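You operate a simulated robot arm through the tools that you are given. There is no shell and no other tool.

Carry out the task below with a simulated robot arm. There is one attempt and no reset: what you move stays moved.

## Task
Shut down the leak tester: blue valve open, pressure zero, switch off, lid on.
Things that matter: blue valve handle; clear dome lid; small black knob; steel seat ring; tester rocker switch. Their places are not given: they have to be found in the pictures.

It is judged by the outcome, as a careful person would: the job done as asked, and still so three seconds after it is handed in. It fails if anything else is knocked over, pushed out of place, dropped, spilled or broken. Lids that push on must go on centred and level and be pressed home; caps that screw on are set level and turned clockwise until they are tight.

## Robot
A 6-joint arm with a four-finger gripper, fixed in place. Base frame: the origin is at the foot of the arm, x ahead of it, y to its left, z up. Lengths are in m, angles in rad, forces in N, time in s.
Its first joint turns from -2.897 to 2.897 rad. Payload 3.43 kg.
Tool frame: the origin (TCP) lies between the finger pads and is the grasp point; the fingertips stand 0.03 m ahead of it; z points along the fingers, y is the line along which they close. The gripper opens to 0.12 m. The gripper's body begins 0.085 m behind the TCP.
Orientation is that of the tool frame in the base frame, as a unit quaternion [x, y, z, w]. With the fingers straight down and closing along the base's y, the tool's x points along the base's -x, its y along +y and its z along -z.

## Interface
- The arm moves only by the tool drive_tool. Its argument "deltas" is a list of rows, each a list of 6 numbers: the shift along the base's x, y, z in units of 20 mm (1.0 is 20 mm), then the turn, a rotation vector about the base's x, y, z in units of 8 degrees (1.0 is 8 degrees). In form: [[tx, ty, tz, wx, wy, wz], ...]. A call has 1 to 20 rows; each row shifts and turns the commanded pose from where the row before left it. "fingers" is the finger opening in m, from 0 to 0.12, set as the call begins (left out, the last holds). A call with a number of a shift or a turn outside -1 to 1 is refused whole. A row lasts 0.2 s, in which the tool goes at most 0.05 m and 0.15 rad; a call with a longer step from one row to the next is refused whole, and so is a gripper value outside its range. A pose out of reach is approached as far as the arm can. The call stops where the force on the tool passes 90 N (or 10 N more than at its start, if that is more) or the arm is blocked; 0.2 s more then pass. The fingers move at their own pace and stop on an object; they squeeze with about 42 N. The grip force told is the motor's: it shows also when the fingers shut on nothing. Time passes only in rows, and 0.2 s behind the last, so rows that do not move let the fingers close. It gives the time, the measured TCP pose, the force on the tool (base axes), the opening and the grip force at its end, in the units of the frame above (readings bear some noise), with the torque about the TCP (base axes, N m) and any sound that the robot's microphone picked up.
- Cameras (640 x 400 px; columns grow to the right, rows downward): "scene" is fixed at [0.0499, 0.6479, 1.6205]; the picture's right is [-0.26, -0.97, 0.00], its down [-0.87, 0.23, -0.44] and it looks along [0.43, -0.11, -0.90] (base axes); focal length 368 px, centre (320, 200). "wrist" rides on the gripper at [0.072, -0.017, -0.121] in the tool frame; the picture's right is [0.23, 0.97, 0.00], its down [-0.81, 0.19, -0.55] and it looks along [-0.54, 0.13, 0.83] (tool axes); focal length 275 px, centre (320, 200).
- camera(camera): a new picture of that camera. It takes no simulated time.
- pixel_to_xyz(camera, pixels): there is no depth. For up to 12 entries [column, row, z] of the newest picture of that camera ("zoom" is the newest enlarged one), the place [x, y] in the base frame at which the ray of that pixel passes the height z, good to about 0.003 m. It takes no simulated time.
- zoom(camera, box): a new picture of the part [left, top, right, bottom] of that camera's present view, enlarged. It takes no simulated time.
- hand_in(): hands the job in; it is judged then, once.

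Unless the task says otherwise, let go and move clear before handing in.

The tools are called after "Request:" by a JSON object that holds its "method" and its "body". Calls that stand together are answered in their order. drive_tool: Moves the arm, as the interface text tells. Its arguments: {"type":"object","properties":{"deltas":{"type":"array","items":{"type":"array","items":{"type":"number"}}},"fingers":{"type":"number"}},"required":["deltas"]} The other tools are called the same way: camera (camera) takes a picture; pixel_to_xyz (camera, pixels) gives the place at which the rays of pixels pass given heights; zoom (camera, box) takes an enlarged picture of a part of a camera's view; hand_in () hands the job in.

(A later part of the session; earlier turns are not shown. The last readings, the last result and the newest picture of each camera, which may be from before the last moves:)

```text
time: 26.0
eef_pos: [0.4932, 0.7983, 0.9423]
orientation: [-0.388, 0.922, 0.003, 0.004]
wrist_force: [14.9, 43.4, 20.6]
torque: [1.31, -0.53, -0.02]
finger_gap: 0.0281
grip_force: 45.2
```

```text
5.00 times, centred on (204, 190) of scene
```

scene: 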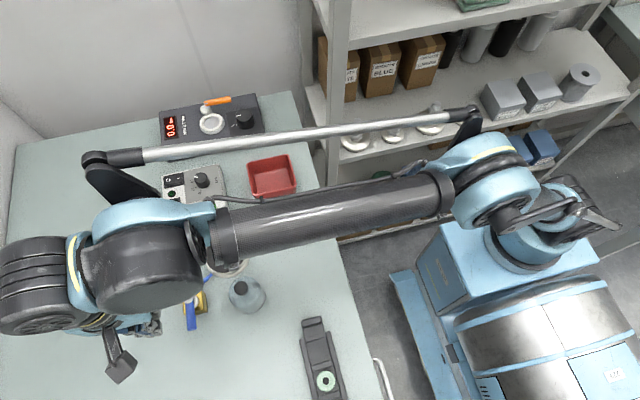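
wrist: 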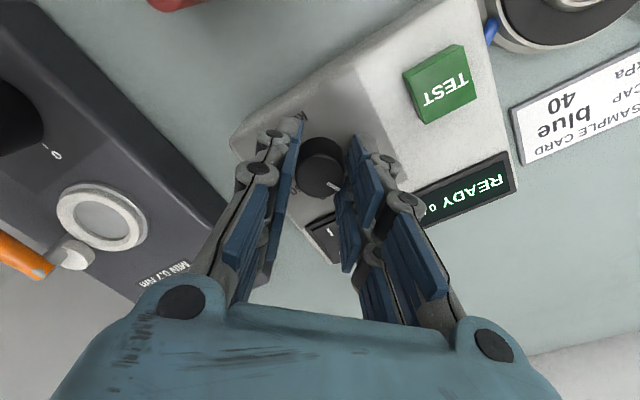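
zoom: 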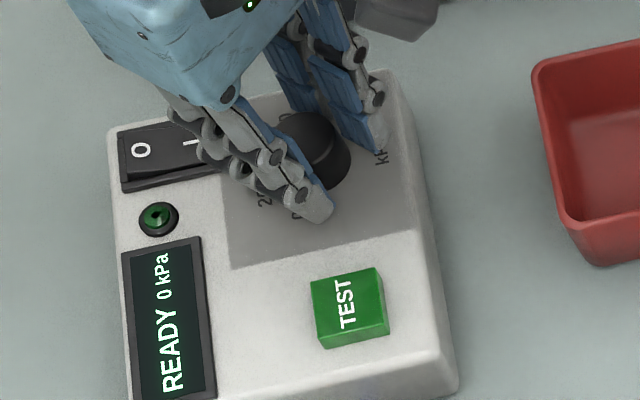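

The knob turned with the fingers by about 46°, and its pointer stays fixed relative to the fingers at (335,187). I'll relieve the sideways load and turn on toward 0.

Request:
{"method": "drive_tool", "body": {"deltas": [[0.03, 0.07, 0, 0, 0, 0.5], [0, 0, 0, 0, 0, 1], [0, 0, 0, 0, 0, 1], [0, 0, 0, 0, 0, 1], [0, 0, 0, 0, 0, 1], [0, 0, 0, 0, 0, 0.7], [0, 0, 0, 0, 0, 0]]}}

Request:
{"method": "camera", "body": {"camera": "wrist"}}

Request:
{"method": "zoom", "body": {"camera": "scene", "box": [140, 150, 268, 230]}}

```text
time: 27.6
eef_pos: [0.4942, 0.7981, 0.9403]
orientation: [-0.69, 0.724, 0.004, 0.003]
wrist_force: [4.3, -24.8, -7.1]
torque: [-0.94, -0.11, -0.01]
finger_gap: 0.0281
grip_force: 45.3
```

```text
taken
```

wrist: 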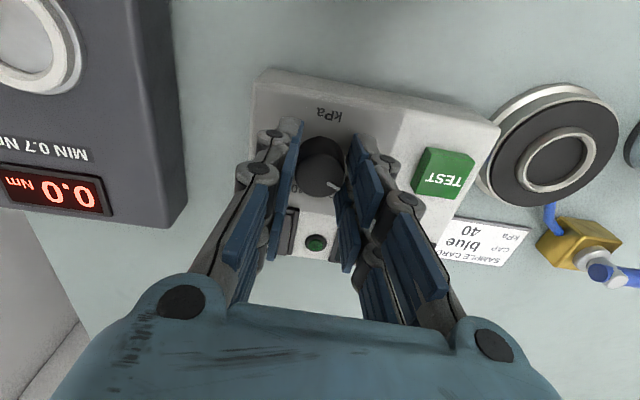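

```text
5.00 times, centred on (204, 190) of scene
```

zoom: 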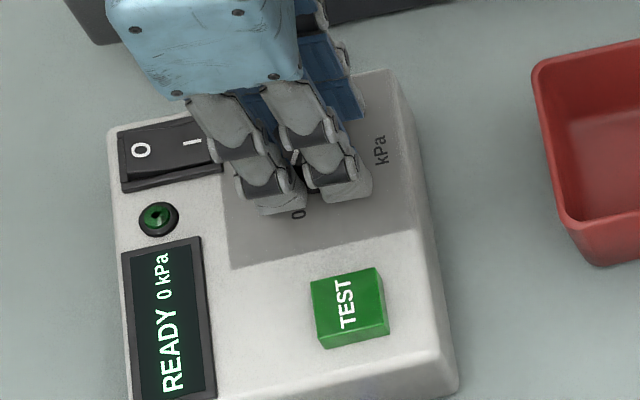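

The yaw is now about 87° and there's no stop torque yet; the pointer should be about 10° short of 0. I'll turn in smaller steps and watch the z-torque.

Request:
{"method": "drive_tool", "body": {"deltas": [[0, -0.03, 0, 0, 0, 0.5], [0, 0, 0, 0, 0, 0.5], [0, 0, 0, 0, 0, 0]]}}

Request:
{"method": "zoom", "body": {"camera": "wrist", "box": [240, 90, 400, 220]}}

```text
time: 28.4
eef_pos: [0.4955, 0.7994, 0.9421]
orientation: [0.739, -0.674, -0.006, -0.004]
wrist_force: [15.5, 5.0, -0.5]
torque: [0.55, -0.37, -0.09]
finger_gap: 0.0278
grip_force: 45.1
```

```text
3.08 times, centred on (320, 155) of wrist
```

zoom: 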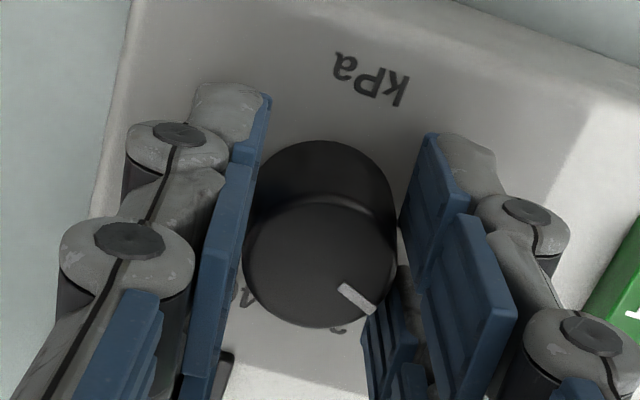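

The yaw is 95° and the z-torque is starting to change, at −0.09. I'll turn about 5° more to see whether a stop comes up.

Request:
{"method": "drive_tool", "body": {"deltas": [[0.03, 0, 0, 0, 0, 0.3], [0, 0, 0, 0, 0, 0.3], [0, 0, 0, 0, 0, 0]]}}

Request:
{"method": "zoom", "body": {"camera": "wrist", "box": [240, 90, 400, 220]}}

```text
time: 29.2
eef_pos: [0.4949, 0.7979, 0.942]
orientation: [0.766, -0.642, -0.005, -0.004]
wrist_force: [7.1, 11.8, 1.1]
torque: [0.56, -0.11, -0.38]
finger_gap: 0.0278
grip_force: 45.2
```

```text
3.08 times, centred on (320, 155) of wrist
```

zoom: 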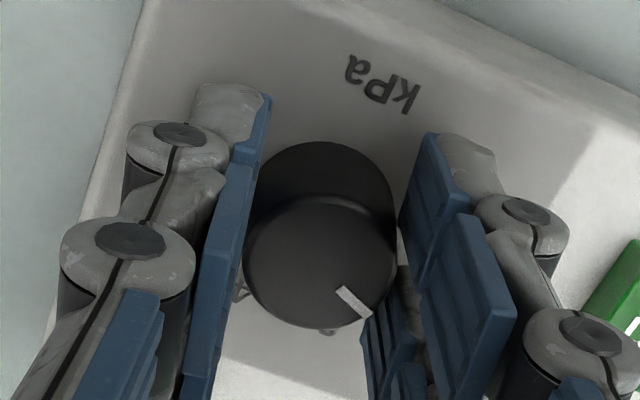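

The z-torque jumped to −0.38 and the pointer slipped slightly in the grip, so the knob is against its 0 stop. I'll open the fingers, lift straight up and check it.

Request:
{"method": "drive_tool", "body": {"deltas": [[0, 0, 0, 0, 0, 0], [0, 0, 0, 0, 0, 0], [0, 0, 0.5, 0, 0, 0], [0, 0, 0.9, 0, 0, 0], [0, 0, 0.9, 0, 0, 0], [0, 0, 0.9, 0, 0, 0], [0, 0, 0.9, 0, 0, 0]], "fingers": 0.05}}

Request:
{"method": "camera", "body": {"camera": "wrist"}}

Request:
{"method": "zoom", "body": {"camera": "scene", "box": [140, 150, 268, 230]}}

```text
time: 30.8
eef_pos: [0.4958, 0.799, 1.0243]
orientation: [0.767, -0.642, -0.006, -0.004]
wrist_force: [-0.3, 0.4, -0.3]
torque: [-0.01, -0.03, 0.03]
finger_gap: 0.0501
grip_force: 0.1
```

```text
taken
```

wrist: 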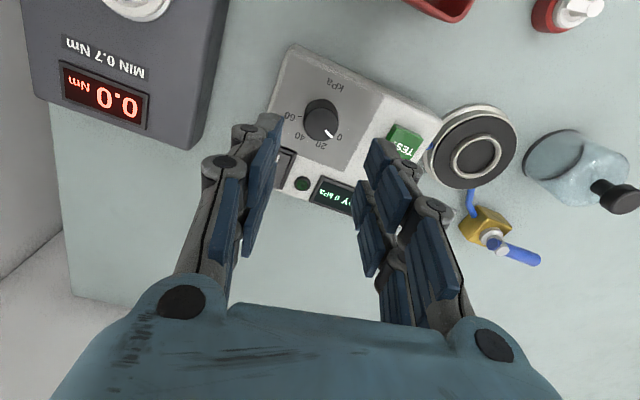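

```text
5.00 times, centred on (204, 190) of scene
```

zoom: 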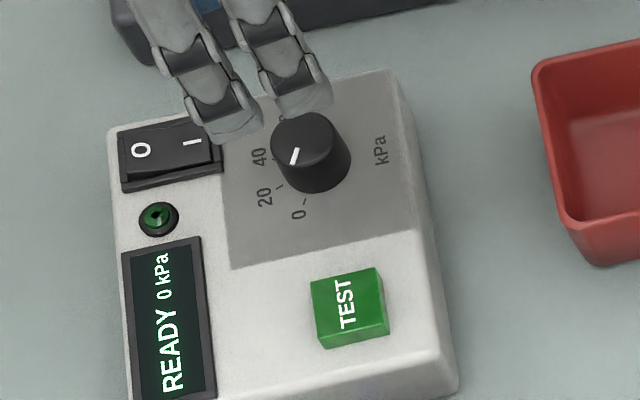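

In both views the pointer now appears to line up with the 0 tick. I'll confirm with a wrist zoom.

Request:
{"method": "zoom", "body": {"camera": "wrist", "box": [250, 50, 400, 200]}}

Request:
{"method": "zoom", "body": {"camera": "scene", "box": [180, 165, 228, 195]}}

```text
2.67 times, centred on (325, 125) of wrist
```

zoom: 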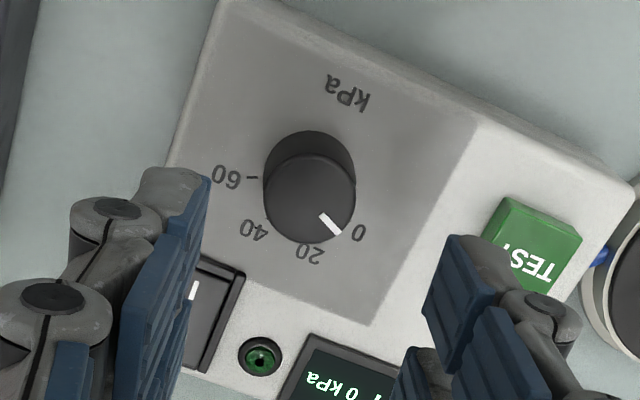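

```text
13.33 times, centred on (204, 180) of scene
```

zoom: 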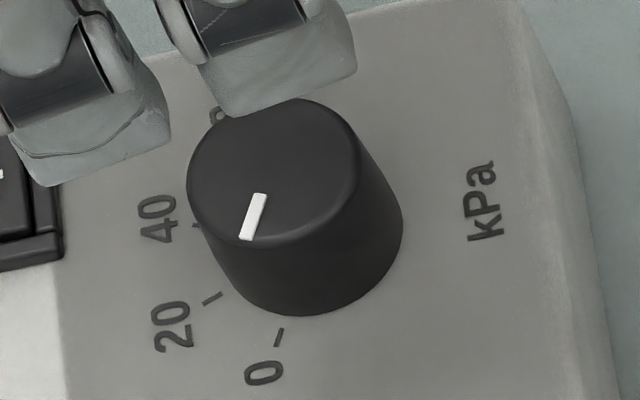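

The pointer's slant matches the 0 tick's slant in both pictures, so pressure is set to zero. Next is the rocker, whose O end is about 1.01 m out, so I'll need to tilt the tool outward. First I'll raise, yaw back toward the arm's neutral direction, and look at the rocker unobstructed.

Request:
{"method": "drive_tool", "body": {"deltas": [[0, -0.2, 0.5, 0, 0, -1], [-0.1, -0.3, 0.3, 0, 0, -1], [-0.1, -0.3, 0.3, 0, 0, -1], [-0.1, -0.3, 0.2, 0, 0, -1], [-0.1, -0.3, 0, 0, 0, -1], [0, 0, 0, 0, 0, -0.25], [0, 0, 0, 0, 0, 0]], "fingers": 0.12}}

Request:
{"method": "camera", "body": {"camera": "wrist"}}

Request:
{"method": "camera", "body": {"camera": "scene"}}

```text
time: 32.4
eef_pos: [0.4856, 0.7697, 1.0512]
orientation: [-0.485, 0.875, 0.003, 0.004]
wrist_force: [0.8, -0.9, 0.2]
torque: [-0.03, 0.01, -0.04]
finger_gap: 0.1198
grip_force: 0.0
```

```text
taken
```

wrist: 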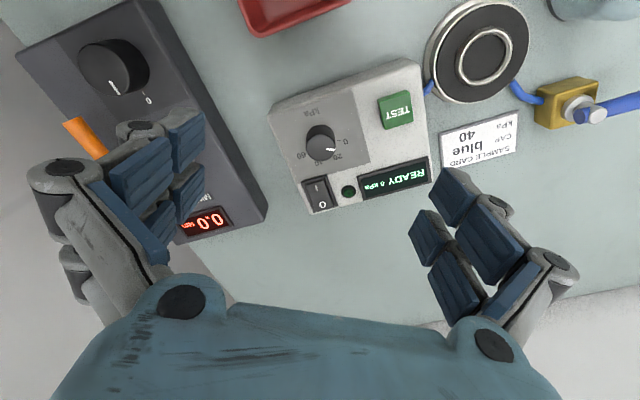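

```text
taken
```

scene: 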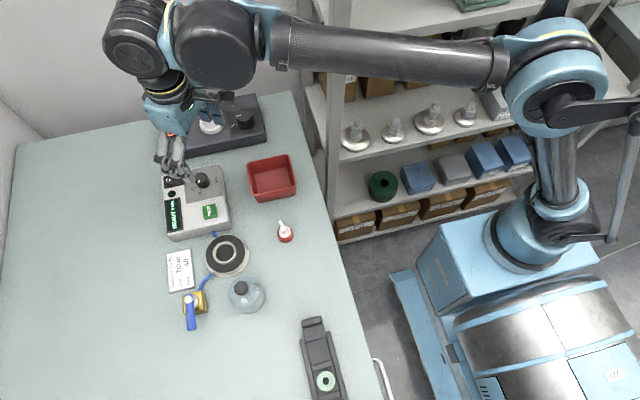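

The rocker is now clearly visible at (319,195) in the wrist picture. I'll zoom in on it from both cameras.

Request:
{"method": "zoom", "body": {"camera": "scene", "box": [156, 160, 220, 200]}}

Request:
{"method": "zoom", "body": {"camera": "wrist", "box": [280, 160, 376, 220]}}

```text
10.00 times, centred on (188, 180) of scene
```

zoom: 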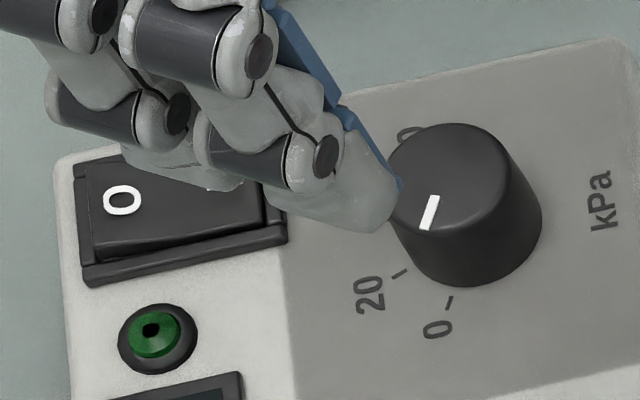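

```text
6.67 times, centred on (328, 190) of wrist
```

zoom: 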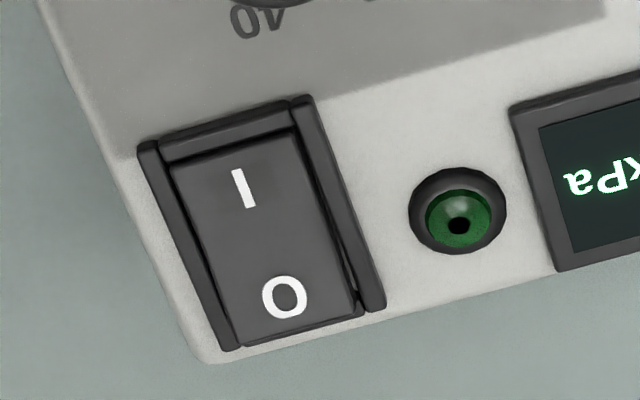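

The I end is pressed down and the O end stands raised, so the switch is on. I'll triangulate the O mark and the rocker's outline.

Request:
{"method": "pixel_to_xyz", "body": {"camera": "zoom", "pixels": [[285, 298, 0.91], [285, 298, 0.93], [244, 188, 0.91], [244, 188, 0.93], [238, 350, 0.91], [238, 350, 0.93], [360, 315, 0.91], [360, 315, 0.93], [140, 148, 0.91], [140, 148, 0.93], [310, 97, 0.91], [310, 97, 0.93]]}}

Request:
{"method": "pixel_to_xyz", "body": {"camera": "scene", "pixels": [[168.3, 180, 0.91], [168.3, 180, 0.93], [178.4, 178.6, 0.91], [178.4, 178.6, 0.93], [163.5, 176.5, 0.91], [163.5, 176.5, 0.93], [164.75, 188.5, 0.91], [164.75, 188.5, 0.93], [184.6, 183.75, 0.91], [184.6, 183.75, 0.93]]}}

```text
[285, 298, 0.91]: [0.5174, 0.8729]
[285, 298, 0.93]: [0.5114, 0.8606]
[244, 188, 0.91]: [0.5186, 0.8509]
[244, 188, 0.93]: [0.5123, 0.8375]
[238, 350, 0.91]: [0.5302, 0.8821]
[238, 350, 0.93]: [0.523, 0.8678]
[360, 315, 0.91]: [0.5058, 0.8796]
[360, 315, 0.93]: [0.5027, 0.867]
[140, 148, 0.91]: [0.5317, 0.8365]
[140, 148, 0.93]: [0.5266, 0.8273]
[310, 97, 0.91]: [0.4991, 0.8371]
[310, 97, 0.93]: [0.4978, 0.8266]
```

```text
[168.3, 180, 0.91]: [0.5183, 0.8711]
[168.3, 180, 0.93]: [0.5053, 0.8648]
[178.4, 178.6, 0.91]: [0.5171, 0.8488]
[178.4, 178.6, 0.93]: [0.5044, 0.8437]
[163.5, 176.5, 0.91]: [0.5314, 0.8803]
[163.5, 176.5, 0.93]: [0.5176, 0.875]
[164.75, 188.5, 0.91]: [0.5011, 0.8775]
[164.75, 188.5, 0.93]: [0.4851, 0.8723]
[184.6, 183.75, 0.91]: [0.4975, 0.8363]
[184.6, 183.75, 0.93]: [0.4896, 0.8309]
```

The O mark is at about (0.516, 0.870, 0.915) and the bezel spans x 0.498–0.531, y 0.836–0.880. I'll close the fingers, tilt the tool about 24° outward along the arm's radial direction, and move above the O end.

Request:
{"method": "drive_tool", "body": {"deltas": [[0, 0, 0, 0.86, -0.51, 0], [0, 0, 0, 0.86, -0.51, 0], [0, 0, 0, 0.86, -0.51, 0], [0.237, 0.83, -0.4, 0, 0, 0], [0.237, 0.83, -0.5, 0, 0, 0], [0.237, 0.83, -0.5, 0, 0, 0], [0.237, 0.83, -0.5, 0, 0, 0], [0.237, 0.83, -0.5, 0, 0, 0], [0.237, 0.83, -0.5, 0, 0, 0], [0, 0, 0, 0, 0, 0]], "fingers": 0.0}}

Request:
{"method": "camera", "body": {"camera": "wrist"}}

Request:
{"method": "zoom", "body": {"camera": "scene", "box": [120, 130, 248, 210]}}

```text
time: 34.6
eef_pos: [0.5137, 0.8722, 0.9927]
orientation: [-0.474, 0.854, 0.109, 0.184]
wrist_force: [-0.8, -0.4, -0.2]
torque: [-0.03, 0.03, -0.02]
finger_gap: 0.0
grip_force: 33.1
```

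```text
taken
```

wrist: 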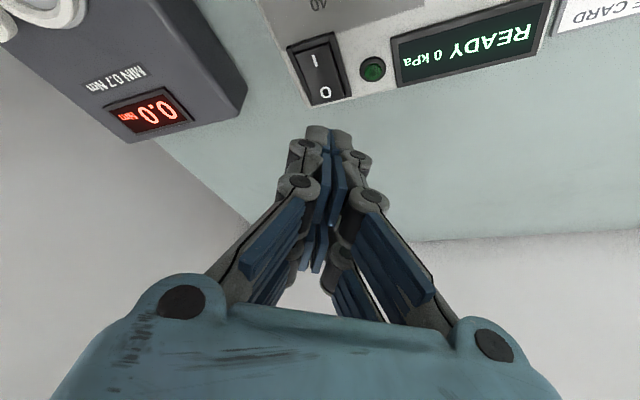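

```text
5.00 times, centred on (184, 170) of scene
```

zoom: 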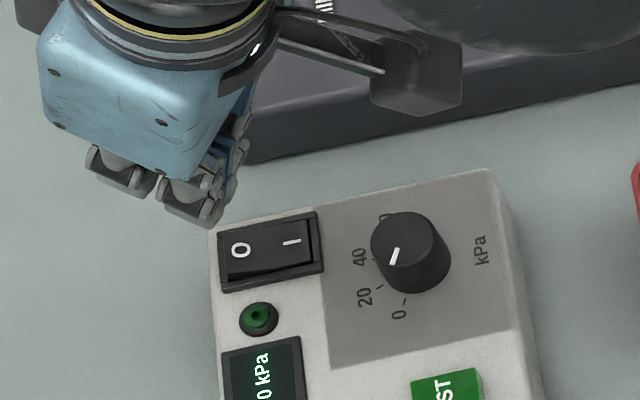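

The tool is tilted about 25° and holding at (0.514, 0.872, 0.993). I'll come down to just above the O end, with the heel of the tips at about z≈0.927, and look again.

Request:
{"method": "drive_tool", "body": {"deltas": [[0, -0.15, -0.5, 0, 0, 0], [0, 0, -0.6, 0, 0, 0], [0, 0, -0.55, 0, 0, 0], [0, 0, 0, 0, 0, 0]]}}

Request:
{"method": "camera", "body": {"camera": "wrist"}}

Request:
{"method": "zoom", "body": {"camera": "scene", "box": [130, 150, 226, 210]}}

```text
time: 35.6
eef_pos: [0.5159, 0.867, 0.9596]
orientation: [-0.474, 0.854, 0.109, 0.184]
wrist_force: [-0.1, -0.2, 0.5]
torque: [0.02, 0.0, -0.03]
finger_gap: 0.0001
grip_force: 33.2
```

```text
taken
```

wrist: 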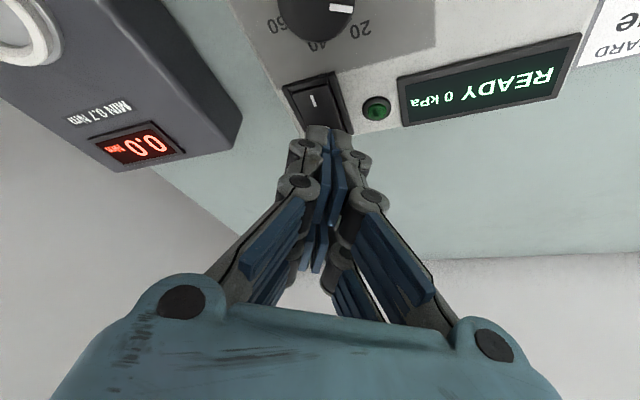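

```text
6.67 times, centred on (178, 180) of scene
```

zoom: 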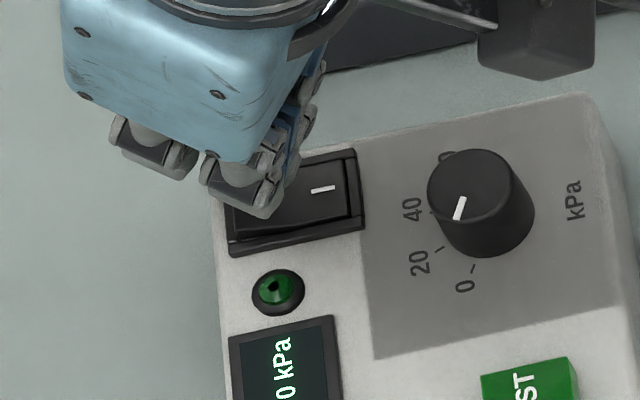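

The tips cover the O end. I'll press down slowly in small steps while reading the force.

Request:
{"method": "drive_tool", "body": {"deltas": [[0, 0, -0.2, 0, 0, 0], [0, 0, -0.2, 0, 0, 0], [0, 0, -0.15, 0, 0, 0]]}}

Request:
{"method": "zoom", "body": {"camera": "wrist", "box": [260, 60, 420, 160]}}

```text
time: 36.4
eef_pos: [0.5152, 0.8663, 0.9474]
orientation: [-0.474, 0.854, 0.109, 0.184]
wrist_force: [0.4, 0.9, 0.1]
torque: [-0.02, 0.0, -0.02]
finger_gap: 0.0
grip_force: 33.5
```

```text
4.00 times, centred on (340, 110) of wrist
```

zoom: 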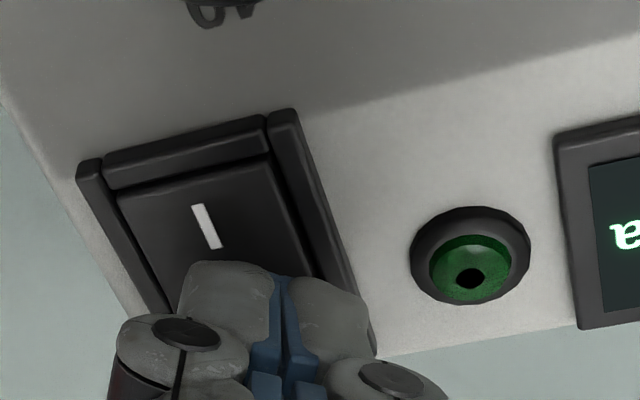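

There's no contact yet. The tips look a little toward the −x rail, so I'll check their offset from the rocker's centre line.

Request:
{"method": "pixel_to_xyz", "body": {"camera": "zoom", "pixels": [[185, 275, 0.917], [365, 300, 0.917], [275, 270, 0.917], [120, 195, 0.91], [268, 165, 0.91], [165, 290, 0.91], [345, 300, 0.91], [80, 165, 0.913], [290, 112, 0.913], [207, 225, 0.91]]}}

```text
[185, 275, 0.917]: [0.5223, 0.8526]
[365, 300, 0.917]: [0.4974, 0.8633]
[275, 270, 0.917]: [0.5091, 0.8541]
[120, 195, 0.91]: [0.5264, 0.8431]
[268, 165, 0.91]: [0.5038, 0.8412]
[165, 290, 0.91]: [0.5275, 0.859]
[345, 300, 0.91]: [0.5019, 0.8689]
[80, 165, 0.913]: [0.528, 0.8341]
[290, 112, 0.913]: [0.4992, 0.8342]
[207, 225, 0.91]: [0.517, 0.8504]
```

The visible heel of the tips is at about (0.510, 0.857), too near the rocker's middle and slightly low in x. I'll raise, roll the tool so one fingertip corner leads, which keeps clear of the side rails, and shift outward before measuring again.

Request:
{"method": "drive_tool", "body": {"deltas": [[0, 0, 0.8, 0, 0, 0], [0, 0.3, 0, -0.5, -0.85, 0], [0, 0.35, 0, -0.5, -0.85, 0], [0, 0, 0, 0, 0, 0]]}}

Request:
{"method": "camera", "body": {"camera": "wrist"}}

Request:
{"method": "zoom", "body": {"camera": "scene", "box": [130, 150, 226, 210]}}

```text
time: 37.4
eef_pos: [0.5152, 0.881, 0.9646]
orientation: [-0.495, 0.832, -0.008, 0.251]
wrist_force: [-0.1, 0.3, 0.4]
torque: [-0.04, 0.0, 0.0]
finger_gap: 0.0
grip_force: 33.9
```

```text
taken
```

wrist: 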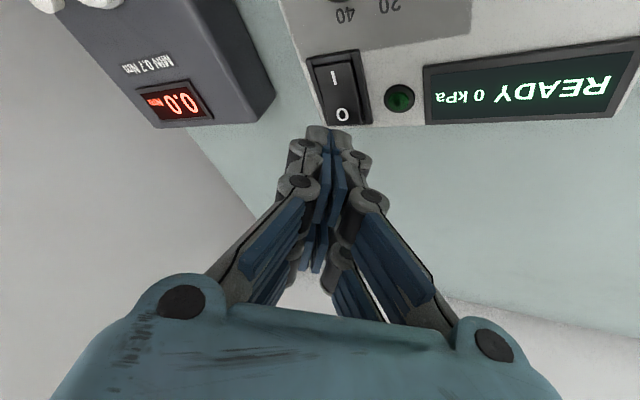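

```text
6.67 times, centred on (178, 180) of scene
```

zoom: 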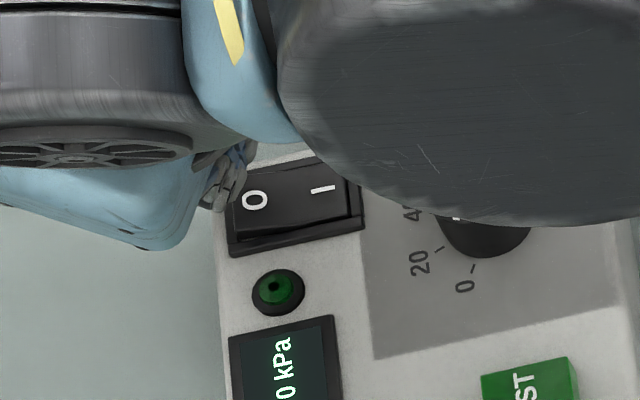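

After the roll, the leading corner should be near (0.509, 0.875, 0.925). I'll verify that from the fingertip outline in the wrist view.

Request:
{"method": "zoom", "body": {"camera": "wrist", "box": [260, 60, 420, 160]}}

Request:
{"method": "pixel_to_xyz", "body": {"camera": "wrist", "pixels": [[308, 127, 0.93], [350, 131, 0.926], [330, 127, 0.928], [343, 114, 0.915], [334, 78, 0.91], [331, 117, 0.91], [352, 120, 0.917]]}}

```text
4.00 times, centred on (340, 110) of wrist
```

zoom: 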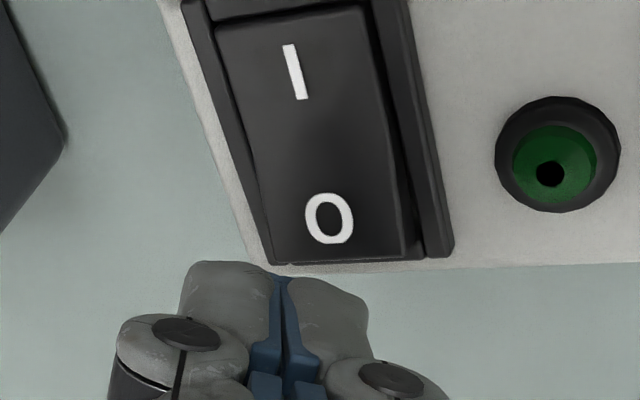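

```text
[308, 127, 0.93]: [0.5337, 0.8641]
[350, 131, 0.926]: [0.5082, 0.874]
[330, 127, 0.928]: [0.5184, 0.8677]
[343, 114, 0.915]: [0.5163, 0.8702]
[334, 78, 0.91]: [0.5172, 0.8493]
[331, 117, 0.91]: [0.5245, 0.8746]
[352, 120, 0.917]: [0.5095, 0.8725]
```

The leading corner is confirmed at (0.508, 0.874, 0.926). I'll shift 3 mm in +x and 1.5 mm in −y so it sits on the O end, then press down gradually.

Request:
{"method": "drive_tool", "body": {"deltas": [[0.15, -0.08, 0, 0, 0, 0], [0, 0, -0.2, 0, 0, 0], [0, 0, -0.15, 0, 0, 0], [0, 0, -0.15, 0, 0, 0]]}}

Request:
{"method": "zoom", "body": {"camera": "wrist", "box": [260, 60, 420, 160]}}

```text
time: 38.4
eef_pos: [0.5185, 0.8789, 0.9551]
orientation: [-0.495, 0.832, -0.008, 0.25]
wrist_force: [0.0, 0.1, 0.3]
torque: [0.02, -0.01, -0.01]
finger_gap: 0.0
grip_force: 33.5
```

```text
4.00 times, centred on (340, 110) of wrist
```

zoom: 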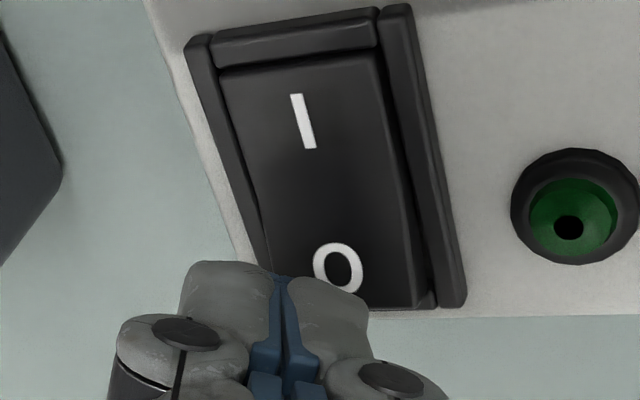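

There's still no contact, and the corner is over the O at about z≈0.916. I'll keep pressing in 3 mm steps.

Request:
{"method": "drive_tool", "body": {"deltas": [[0, 0, -0.15, 0, 0, 0], [0, 0, -0.15, 0, 0, 0]]}}

Request:
{"method": "zoom", "body": {"camera": "wrist", "box": [260, 60, 420, 160]}}

```text
time: 39.0
eef_pos: [0.5175, 0.8792, 0.9493]
orientation: [-0.494, 0.832, -0.008, 0.251]
wrist_force: [0.5, -0.3, 0.0]
torque: [0.0, 0.02, 0.02]
finger_gap: 0.0001
grip_force: 34.2
```

```text
4.00 times, centred on (340, 110) of wrist
```

zoom: 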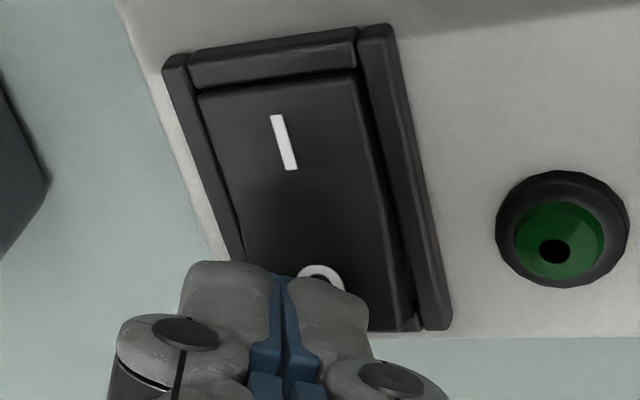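

The force is still zero, so I'll continue down another 5 mm.

Request:
{"method": "drive_tool", "body": {"deltas": [[0, 0, -0.12, 0, 0, 0], [0, 0, -0.12, 0, 0, 0]]}}

Request:
{"method": "camera", "body": {"camera": "wrist"}}

Request:
{"method": "zoom", "body": {"camera": "wrist", "box": [260, 60, 420, 160]}}

```text
time: 39.6
eef_pos: [0.5181, 0.8784, 0.9458]
orientation: [-0.495, 0.832, -0.008, 0.251]
wrist_force: [1.4, 4.1, 11.6]
torque: [0.08, 0.02, -0.03]
finger_gap: 0.0001
grip_force: 33.5
```

```text
taken
```

wrist: 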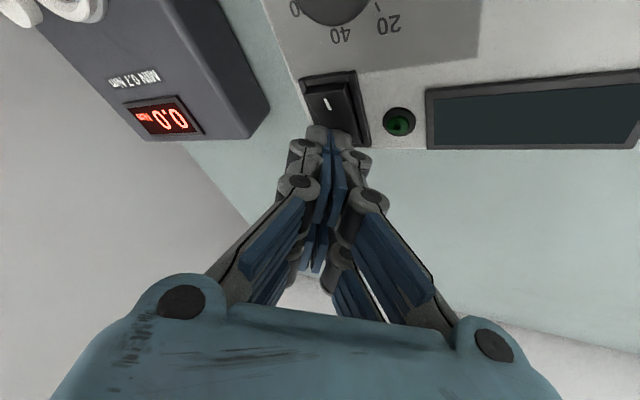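

```text
4.00 times, centred on (340, 110) of wrist
```

zoom: 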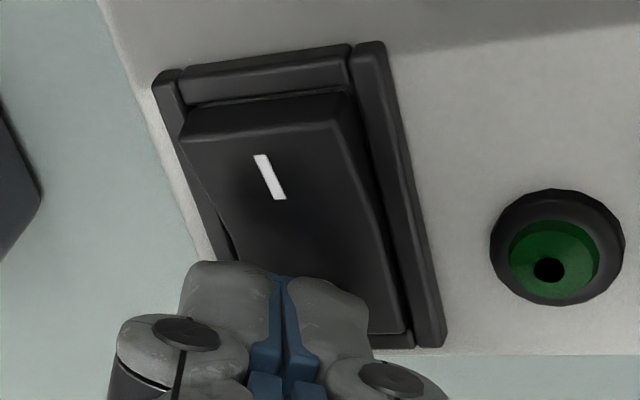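

The display is dark and the I end now stands up, so the switch is off. I'll lift straight up, then undo the tilt and check.

Request:
{"method": "drive_tool", "body": {"deltas": [[0, 0, 0.5, 0, 0, 0], [0, 0, 0.9, 0, 0, 0], [0, 0, 0.9, 0, 0, 0], [0, 0, 0.9, 0, 0, 0], [-0.3, -0.6, 0.5, 0.5, 0.85, 0], [-0.3, -0.6, 0.3, 0.5, 0.85, 0], [-0.3, -0.6, 0.2, -0.86, 0.51, 0], [-0.3, -0.6, 0, -0.86, 0.51, 0], [-0.3, -0.6, 0, -0.86, 0.51, 0], [0, 0, 0, 0, 0, 0]]}}

Request:
{"method": "camera", "body": {"camera": "wrist"}}

Request:
{"method": "camera", "body": {"camera": "scene"}}

```text
time: 41.8
eef_pos: [0.4871, 0.8184, 1.0283]
orientation: [-0.485, 0.874, 0.004, 0.004]
wrist_force: [-0.2, -0.6, -0.3]
torque: [0.01, 0.03, 0.0]
finger_gap: 0.0002
grip_force: 33.2
```

```text
taken
```

wrist: 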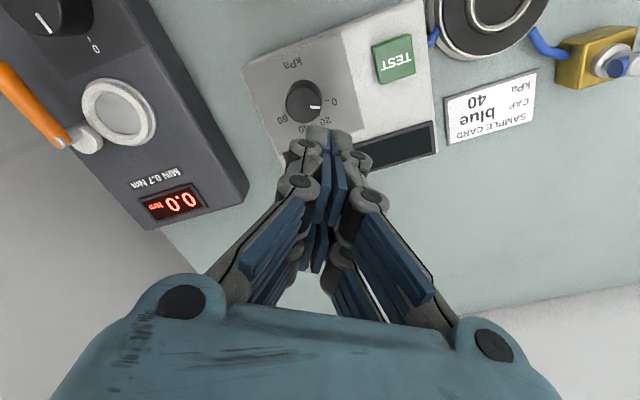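

```text
taken
```

scene: 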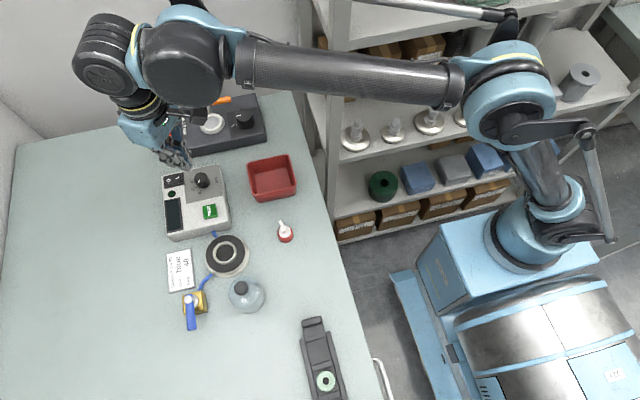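

The tester is off with its display dark, the knob is at 0, and the valve is in line. The last part is the lid, so I'll zoom in on the dome and seat while they're unobstructed.

Request:
{"method": "zoom", "body": {"camera": "scene", "box": [196, 225, 276, 320]}}

Request:
{"method": "zoom", "body": {"camera": "scene", "box": [156, 165, 236, 215]}}

```text
4.21 times, centred on (236, 272) of scene
```

zoom: 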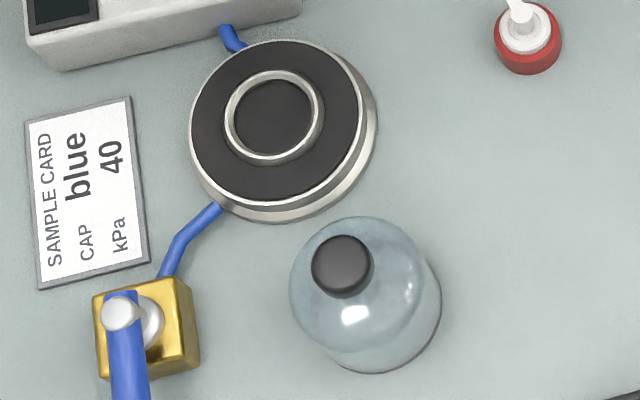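

```text
8.00 times, centred on (196, 190) of scene
```

zoom: 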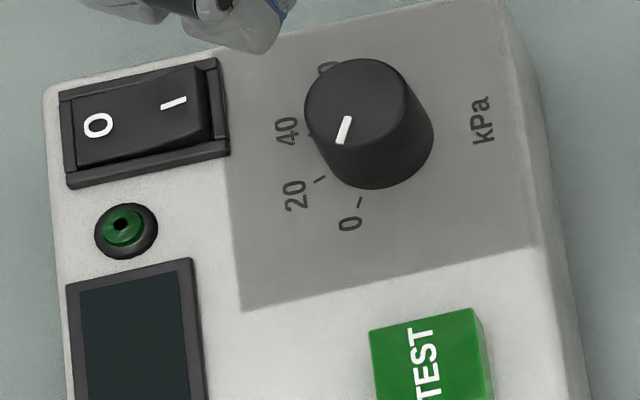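

The pointer and rocker both look right: the O end is down. I'll move above the dome lid with the fingers open, yawing back so they close along y, at a safe height.

Request:
{"method": "drive_tool", "body": {"deltas": [[0, 0, 0.8, 0, 0, -0.558], [-0.97, -0.265, 0.2, 0, 0, -0.558], [-0.97, -0.265, 0, 0, 0, -0.558], [-0.97, -0.265, 0, 0, 0, -0.558], [-0.97, -0.265, 0, 0, 0, -0.558], [-0.97, -0.265, 0, 0, 0, -0.558], [-0.97, -0.265, 0, 0, 0, -0.558], [-0.97, -0.265, 0, 0, 0, -0.558], [-0.97, -0.265, 0, 0, 0, -0.558], [-0.97, -0.265, 0, 0, 0, -0.558], [-0.97, -0.265, 0, 0, 0, -0.558], [-0.97, -0.265, 0, 0, 0, -0.558], [-0.97, -0.265, 0, 0, 0, -0.558], [-0.97, -0.265, 0, 0, 0, 0], [0, 0, 0, 0, 0, 0]], "fingers": 0.08}}

Request:
{"method": "camera", "body": {"camera": "wrist"}}

Request:
{"method": "camera", "body": {"camera": "scene"}}

```text
time: 45.0
eef_pos: [0.2376, 0.7486, 1.0474]
orientation: [-0.001, 1.0, 0.001, 0.006]
wrist_force: [-0.1, -0.2, 0.3]
torque: [0.0, 0.05, -0.02]
finger_gap: 0.08
grip_force: 0.1
```

```text
taken
```

wrist: 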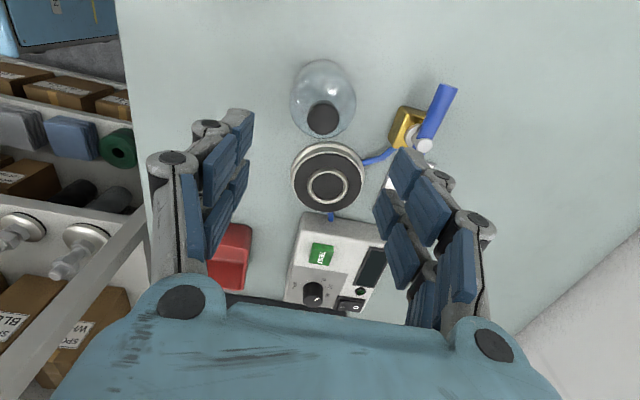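

```text
taken
```

scene: 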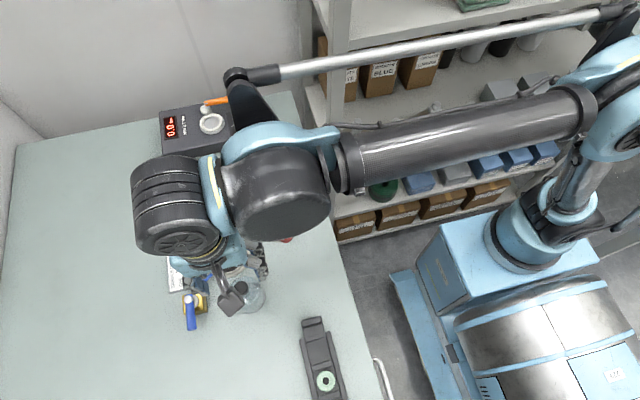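

The dome is at (323,97) with its knob at (323,118), and the seat is at (328,178). I'll zoom in for accurate centres.

Request:
{"method": "zoom", "body": {"camera": "wrist", "box": [270, 50, 398, 220]}}

Request:
{"method": "zoom", "body": {"camera": "wrist", "box": [280, 55, 376, 140]}}

```text
2.35 times, centred on (334, 135) of wrist
```

zoom: 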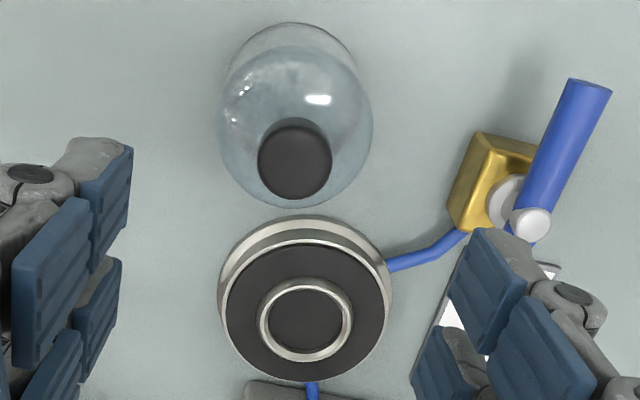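

```text
4.71 times, centred on (328, 98) of wrist
```

zoom: 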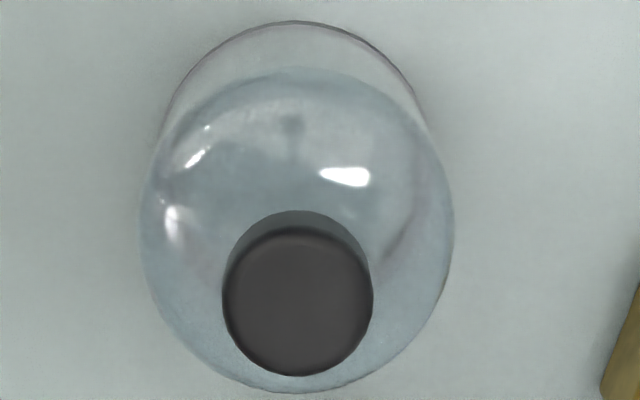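

I'll get coordinates for the knob and rim from this zoom, and for the seat from the full wrist picture.

Request:
{"method": "pixel_to_xyz", "body": {"camera": "zoom", "pixels": [[297, 303, 0.94], [297, 303, 0.95], [222, 303, 0.94], [373, 303, 0.94], [297, 375, 0.94], [293, 20, 0.86], [142, 230, 0.88], [455, 230, 0.88], [142, 230, 0.9], [455, 230, 0.9]]}}

Request:
{"method": "pixel_to_xyz", "body": {"camera": "wrist", "pixels": [[327.8, 185.7, 0.87], [327.8, 185.7, 0.88], [308.5, 186, 0.88], [347.5, 186, 0.88], [294.5, 182, 0.88], [363.5, 184, 0.88], [327, 152.5, 0.88], [330, 212, 0.88], [292, 176, 0.86], [365, 176, 0.86], [328, 141.5, 0.86]]}}

Request:
{"method": "pixel_to_xyz", "body": {"camera": "scene", "pixels": [[241.3, 287.8, 0.94], [241.3, 287.8, 0.95], [225.2, 252.6, 0.87], [225.2, 252.6, 0.88], [224.8, 251.8, 0.87], [224.8, 251.8, 0.88]]}}

```text
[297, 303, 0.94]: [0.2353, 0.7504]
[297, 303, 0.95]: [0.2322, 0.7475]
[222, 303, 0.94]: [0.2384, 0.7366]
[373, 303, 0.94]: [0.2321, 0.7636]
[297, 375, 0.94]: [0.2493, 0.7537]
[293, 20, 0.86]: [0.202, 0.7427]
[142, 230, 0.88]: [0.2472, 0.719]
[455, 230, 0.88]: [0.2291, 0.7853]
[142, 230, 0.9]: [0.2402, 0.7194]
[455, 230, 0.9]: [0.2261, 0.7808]
```

```text
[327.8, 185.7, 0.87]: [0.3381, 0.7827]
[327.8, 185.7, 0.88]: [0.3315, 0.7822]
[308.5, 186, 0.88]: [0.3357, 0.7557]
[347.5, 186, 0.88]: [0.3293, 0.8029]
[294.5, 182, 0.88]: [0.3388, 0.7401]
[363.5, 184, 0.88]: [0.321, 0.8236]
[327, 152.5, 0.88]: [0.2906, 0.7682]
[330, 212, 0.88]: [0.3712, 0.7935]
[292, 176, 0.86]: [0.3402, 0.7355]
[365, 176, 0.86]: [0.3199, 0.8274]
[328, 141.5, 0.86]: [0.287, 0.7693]
```

```text
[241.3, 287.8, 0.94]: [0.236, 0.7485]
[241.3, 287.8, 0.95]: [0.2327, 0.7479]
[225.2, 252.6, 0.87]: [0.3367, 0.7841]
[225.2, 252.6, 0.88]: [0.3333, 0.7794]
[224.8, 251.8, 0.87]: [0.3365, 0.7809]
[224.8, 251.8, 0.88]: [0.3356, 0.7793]
```

The knob centre is at about (0.2335, 0.7485) with its top near z≈0.947; it's 27 mm across and the dome about 66 mm. I'll descend partway with the fingers at 0.06 and check alignment.

Request:
{"method": "drive_tool", "body": {"deltas": [[-0.2, 0, -0.4, 0, 0, 0], [0, 0, -0.7, 0, 0, 0], [0, 0, -0.7, 0, 0, 0], [0, 0, -0.7, 0, 0, 0], [0, 0, 0, 0, 0, 0]], "fingers": 0.06}}

Request:
{"method": "camera", "body": {"camera": "wrist"}}

Request:
{"method": "zoom", "body": {"camera": "scene", "box": [180, 230, 308, 330]}}

```text
time: 46.2
eef_pos: [0.2306, 0.748, 0.9981]
orientation: [-0.002, 1.0, 0.0, 0.006]
wrist_force: [-0.1, -0.1, 0.5]
torque: [-0.01, 0.0, 0.01]
finger_gap: 0.0598
grip_force: 0.1
```

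```text
taken
```

wrist: 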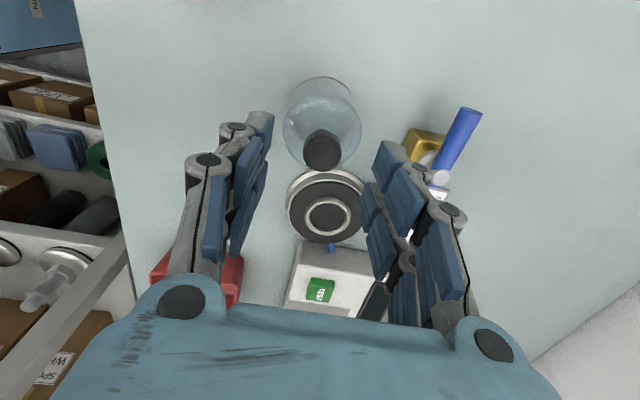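

```text
4.00 times, centred on (244, 280) of scene
```

zoom: 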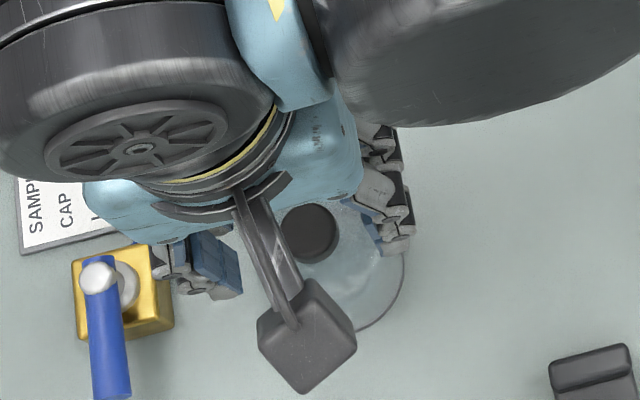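

The knob sits between the fingers at (322,152). I'll measure its centre more precisely from this height.

Request:
{"method": "zoom", "body": {"camera": "wrist", "box": [274, 70, 370, 180]}}

Request:
{"method": "pixel_to_xyz", "body": {"camera": "wrist", "pixels": [[322, 153, 0.945], [322, 153, 0.945], [322, 153, 0.945], [322, 153, 0.95], [304, 153, 0.945], [341, 153, 0.945]]}}

```text
3.64 times, centred on (322, 125) of wrist
```

zoom: 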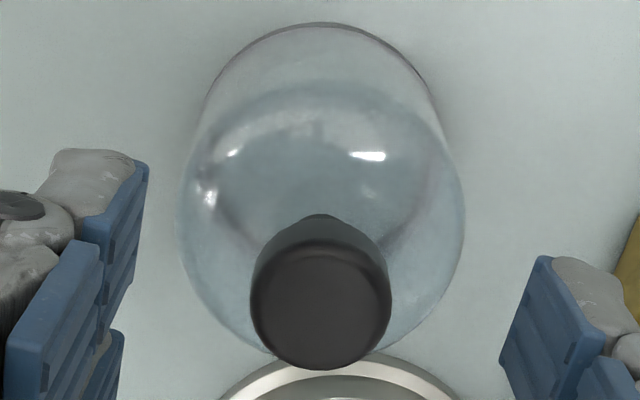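

```text
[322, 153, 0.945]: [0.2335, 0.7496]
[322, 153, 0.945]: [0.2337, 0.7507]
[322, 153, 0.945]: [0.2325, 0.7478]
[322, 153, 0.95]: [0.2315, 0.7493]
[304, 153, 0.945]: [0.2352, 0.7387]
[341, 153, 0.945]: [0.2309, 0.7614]
```

The knob centre averages (0.233, 0.7495). I'll correct by about 2–3 mm, descend to a TCP height of about 0.96 and close on the knob.

Request:
{"method": "drive_tool", "body": {"deltas": [[0.13, 0.07, -0.3, 0, 0, 0], [0, 0, -0.6, 0, 0, 0], [0, 0, -0.6, 0, 0, 0], [0, 0, -0.4, 0, 0, 0], [0, 0, 0, 0, 0, 0]]}}

Request:
{"method": "zoom", "body": {"camera": "wrist", "box": [240, 80, 400, 230]}}

```text
time: 47.4
eef_pos: [0.2342, 0.7495, 0.9609]
orientation: [-0.001, 1.0, 0.001, 0.005]
wrist_force: [0.0, 0.9, 0.1]
torque: [0.0, -0.01, -0.01]
finger_gap: 0.0601
grip_force: 0.0
```

```text
2.67 times, centred on (320, 155) of wrist
```

zoom: 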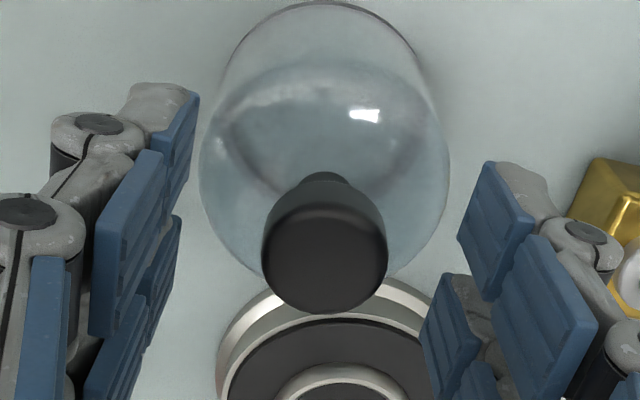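

The tool is centred on the knob at (0.234, 0.7495, 0.961). I'll close the fingers.

Request:
{"method": "drive_tool", "body": {"deltas": [[0, 0, 0, 0, 0, 0], [0, 0, 0, 0, 0, 0], [0, 0, 0, 0, 0, 0]], "fingers": 0.0}}

Request:
{"method": "zoom", "body": {"camera": "wrist", "box": [240, 80, 400, 230]}}

```text
time: 48.2
eef_pos: [0.2333, 0.75, 0.9598]
orientation: [-0.001, 1.0, 0.001, 0.006]
wrist_force: [0.5, -0.5, -0.2]
torque: [-0.03, -0.02, 0.02]
finger_gap: 0.0226
grip_force: 42.3
```

```text
2.67 times, centred on (320, 155) of wrist
```

zoom: 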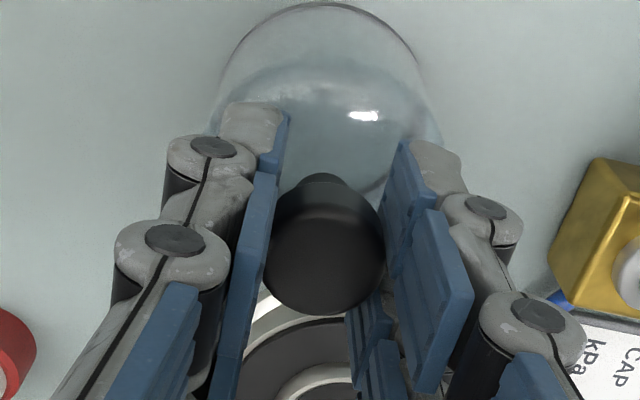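

The knob is gripped with a 22.6 mm gap and 42 N. I'll lift gently 3 cm and check that the lid comes up level.

Request:
{"method": "drive_tool", "body": {"deltas": [[0, 0, 0.25, 0, 0, 0], [0, 0, 0.4, 0, 0, 0], [0, 0, 0.5, 0, 0, 0], [0, 0, 0.5, 0, 0, 0], [0, 0, 0, 0, 0, 0]]}}

Request:
{"method": "camera", "body": {"camera": "wrist"}}

Request:
{"method": "zoom", "body": {"camera": "scene", "box": [180, 230, 308, 330]}}

```text
time: 49.4
eef_pos: [0.2354, 0.7494, 0.9931]
orientation: [-0.001, 1.0, 0.001, 0.006]
wrist_force: [-0.5, 0.4, -0.9]
torque: [0.0, -0.01, -0.01]
finger_gap: 0.0226
grip_force: 41.7
```

```text
taken
```

wrist: 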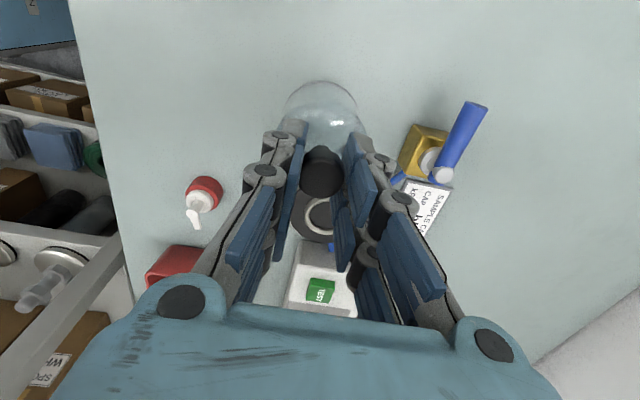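

```text
4.00 times, centred on (244, 280) of scene
```

zoom: 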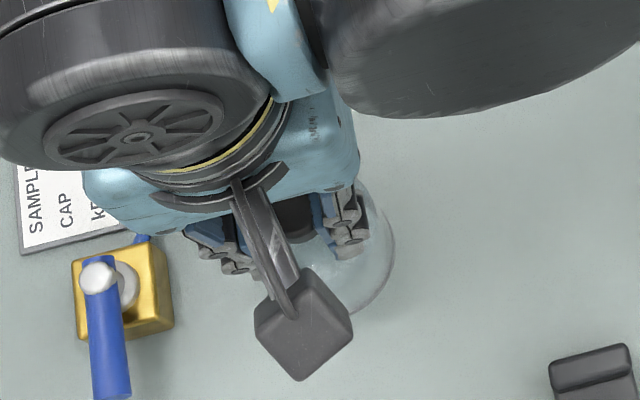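

The lid came up level and sits unchanged in the grip. Before placing it I'll fix the seat centre and height by viewing the seat from both sides, first from the −y side with the lid held high.

Request:
{"method": "drive_tool", "body": {"deltas": [[0, 0, 0.87, 0, 0, 0], [0, 0, 0.87, 0, 0, 0], [0, 0, 0.87, 0, 0, 0], [0, 0, 0.87, 0, 0, 0], [0, 0, 0.87, 0, 0, 0], [0.6, -0.7, 0, 0, 0, 0], [0.6, -0.7, 0, 0, 0, 0], [0.6, -0.7, 0, 0, 0, 0], [0.6, -0.7, 0, 0, 0, 0], [0, 0, 0, 0, 0, 0]]}}

Request:
{"method": "camera", "body": {"camera": "wrist"}}

Request:
{"method": "camera", "body": {"camera": "scene"}}

```text
time: 51.6
eef_pos: [0.2848, 0.6933, 1.0785]
orientation: [-0.001, 1.0, 0.001, 0.005]
wrist_force: [0.1, 2.0, -0.2]
torque: [0.0, 0.0, 0.03]
finger_gap: 0.0229
grip_force: 42.0
```

```text
taken
```

wrist: 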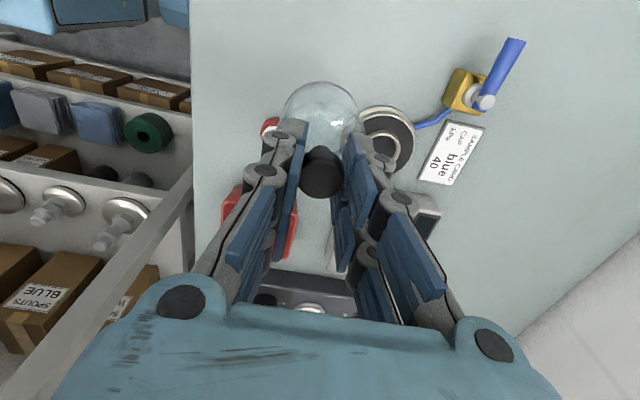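

```text
taken
```

scene: 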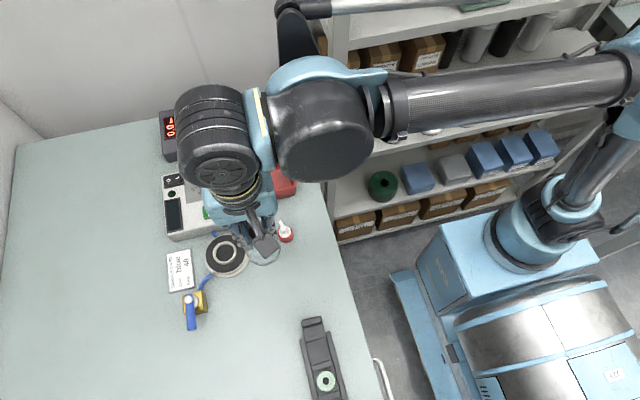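

The right finger partly hides the seat at (388,138). I'll move a little further in −y and −x, and slightly higher, for a clear view.

Request:
{"method": "drive_tool", "body": {"deltas": [[-0.4, -0.7, 0.3, 0, 0, 0], [-0.5, -0.8, 0.2, 0, 0, 0], [-0.5, -0.8, 0, 0, 0, 0], [-0.4, -0.7, 0, 0, 0, 0], [0, 0, 0, 0, 0, 0]]}}

Request:
{"method": "zoom", "body": {"camera": "wrist", "box": [350, 70, 510, 190]}}

Request:
{"method": "zoom", "body": {"camera": "scene", "box": [190, 225, 270, 285]}}

```text
time: 52.8
eef_pos: [0.2481, 0.6342, 1.0891]
orientation: [-0.001, 1.0, 0.001, 0.006]
wrist_force: [0.2, 0.1, -1.1]
torque: [-0.01, 0.01, -0.01]
finger_gap: 0.0224
grip_force: 41.8
```

```text
3.33 times, centred on (430, 130) of wrist
```

zoom: 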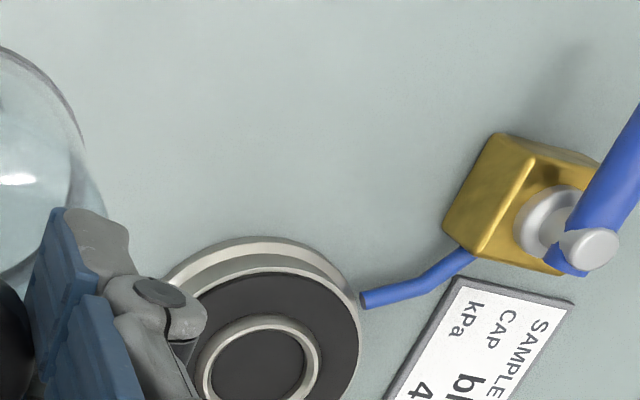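

```text
6.67 times, centred on (230, 255) of scene
```

zoom: 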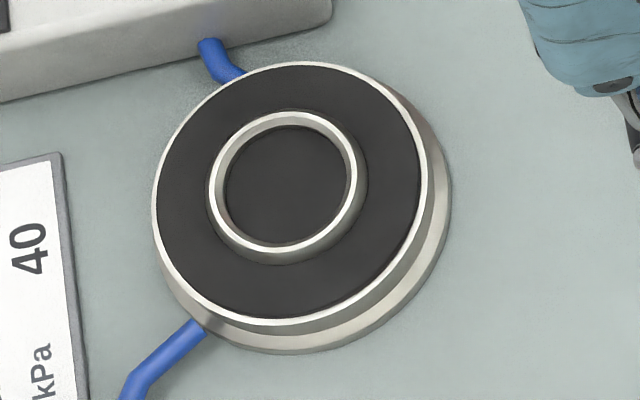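

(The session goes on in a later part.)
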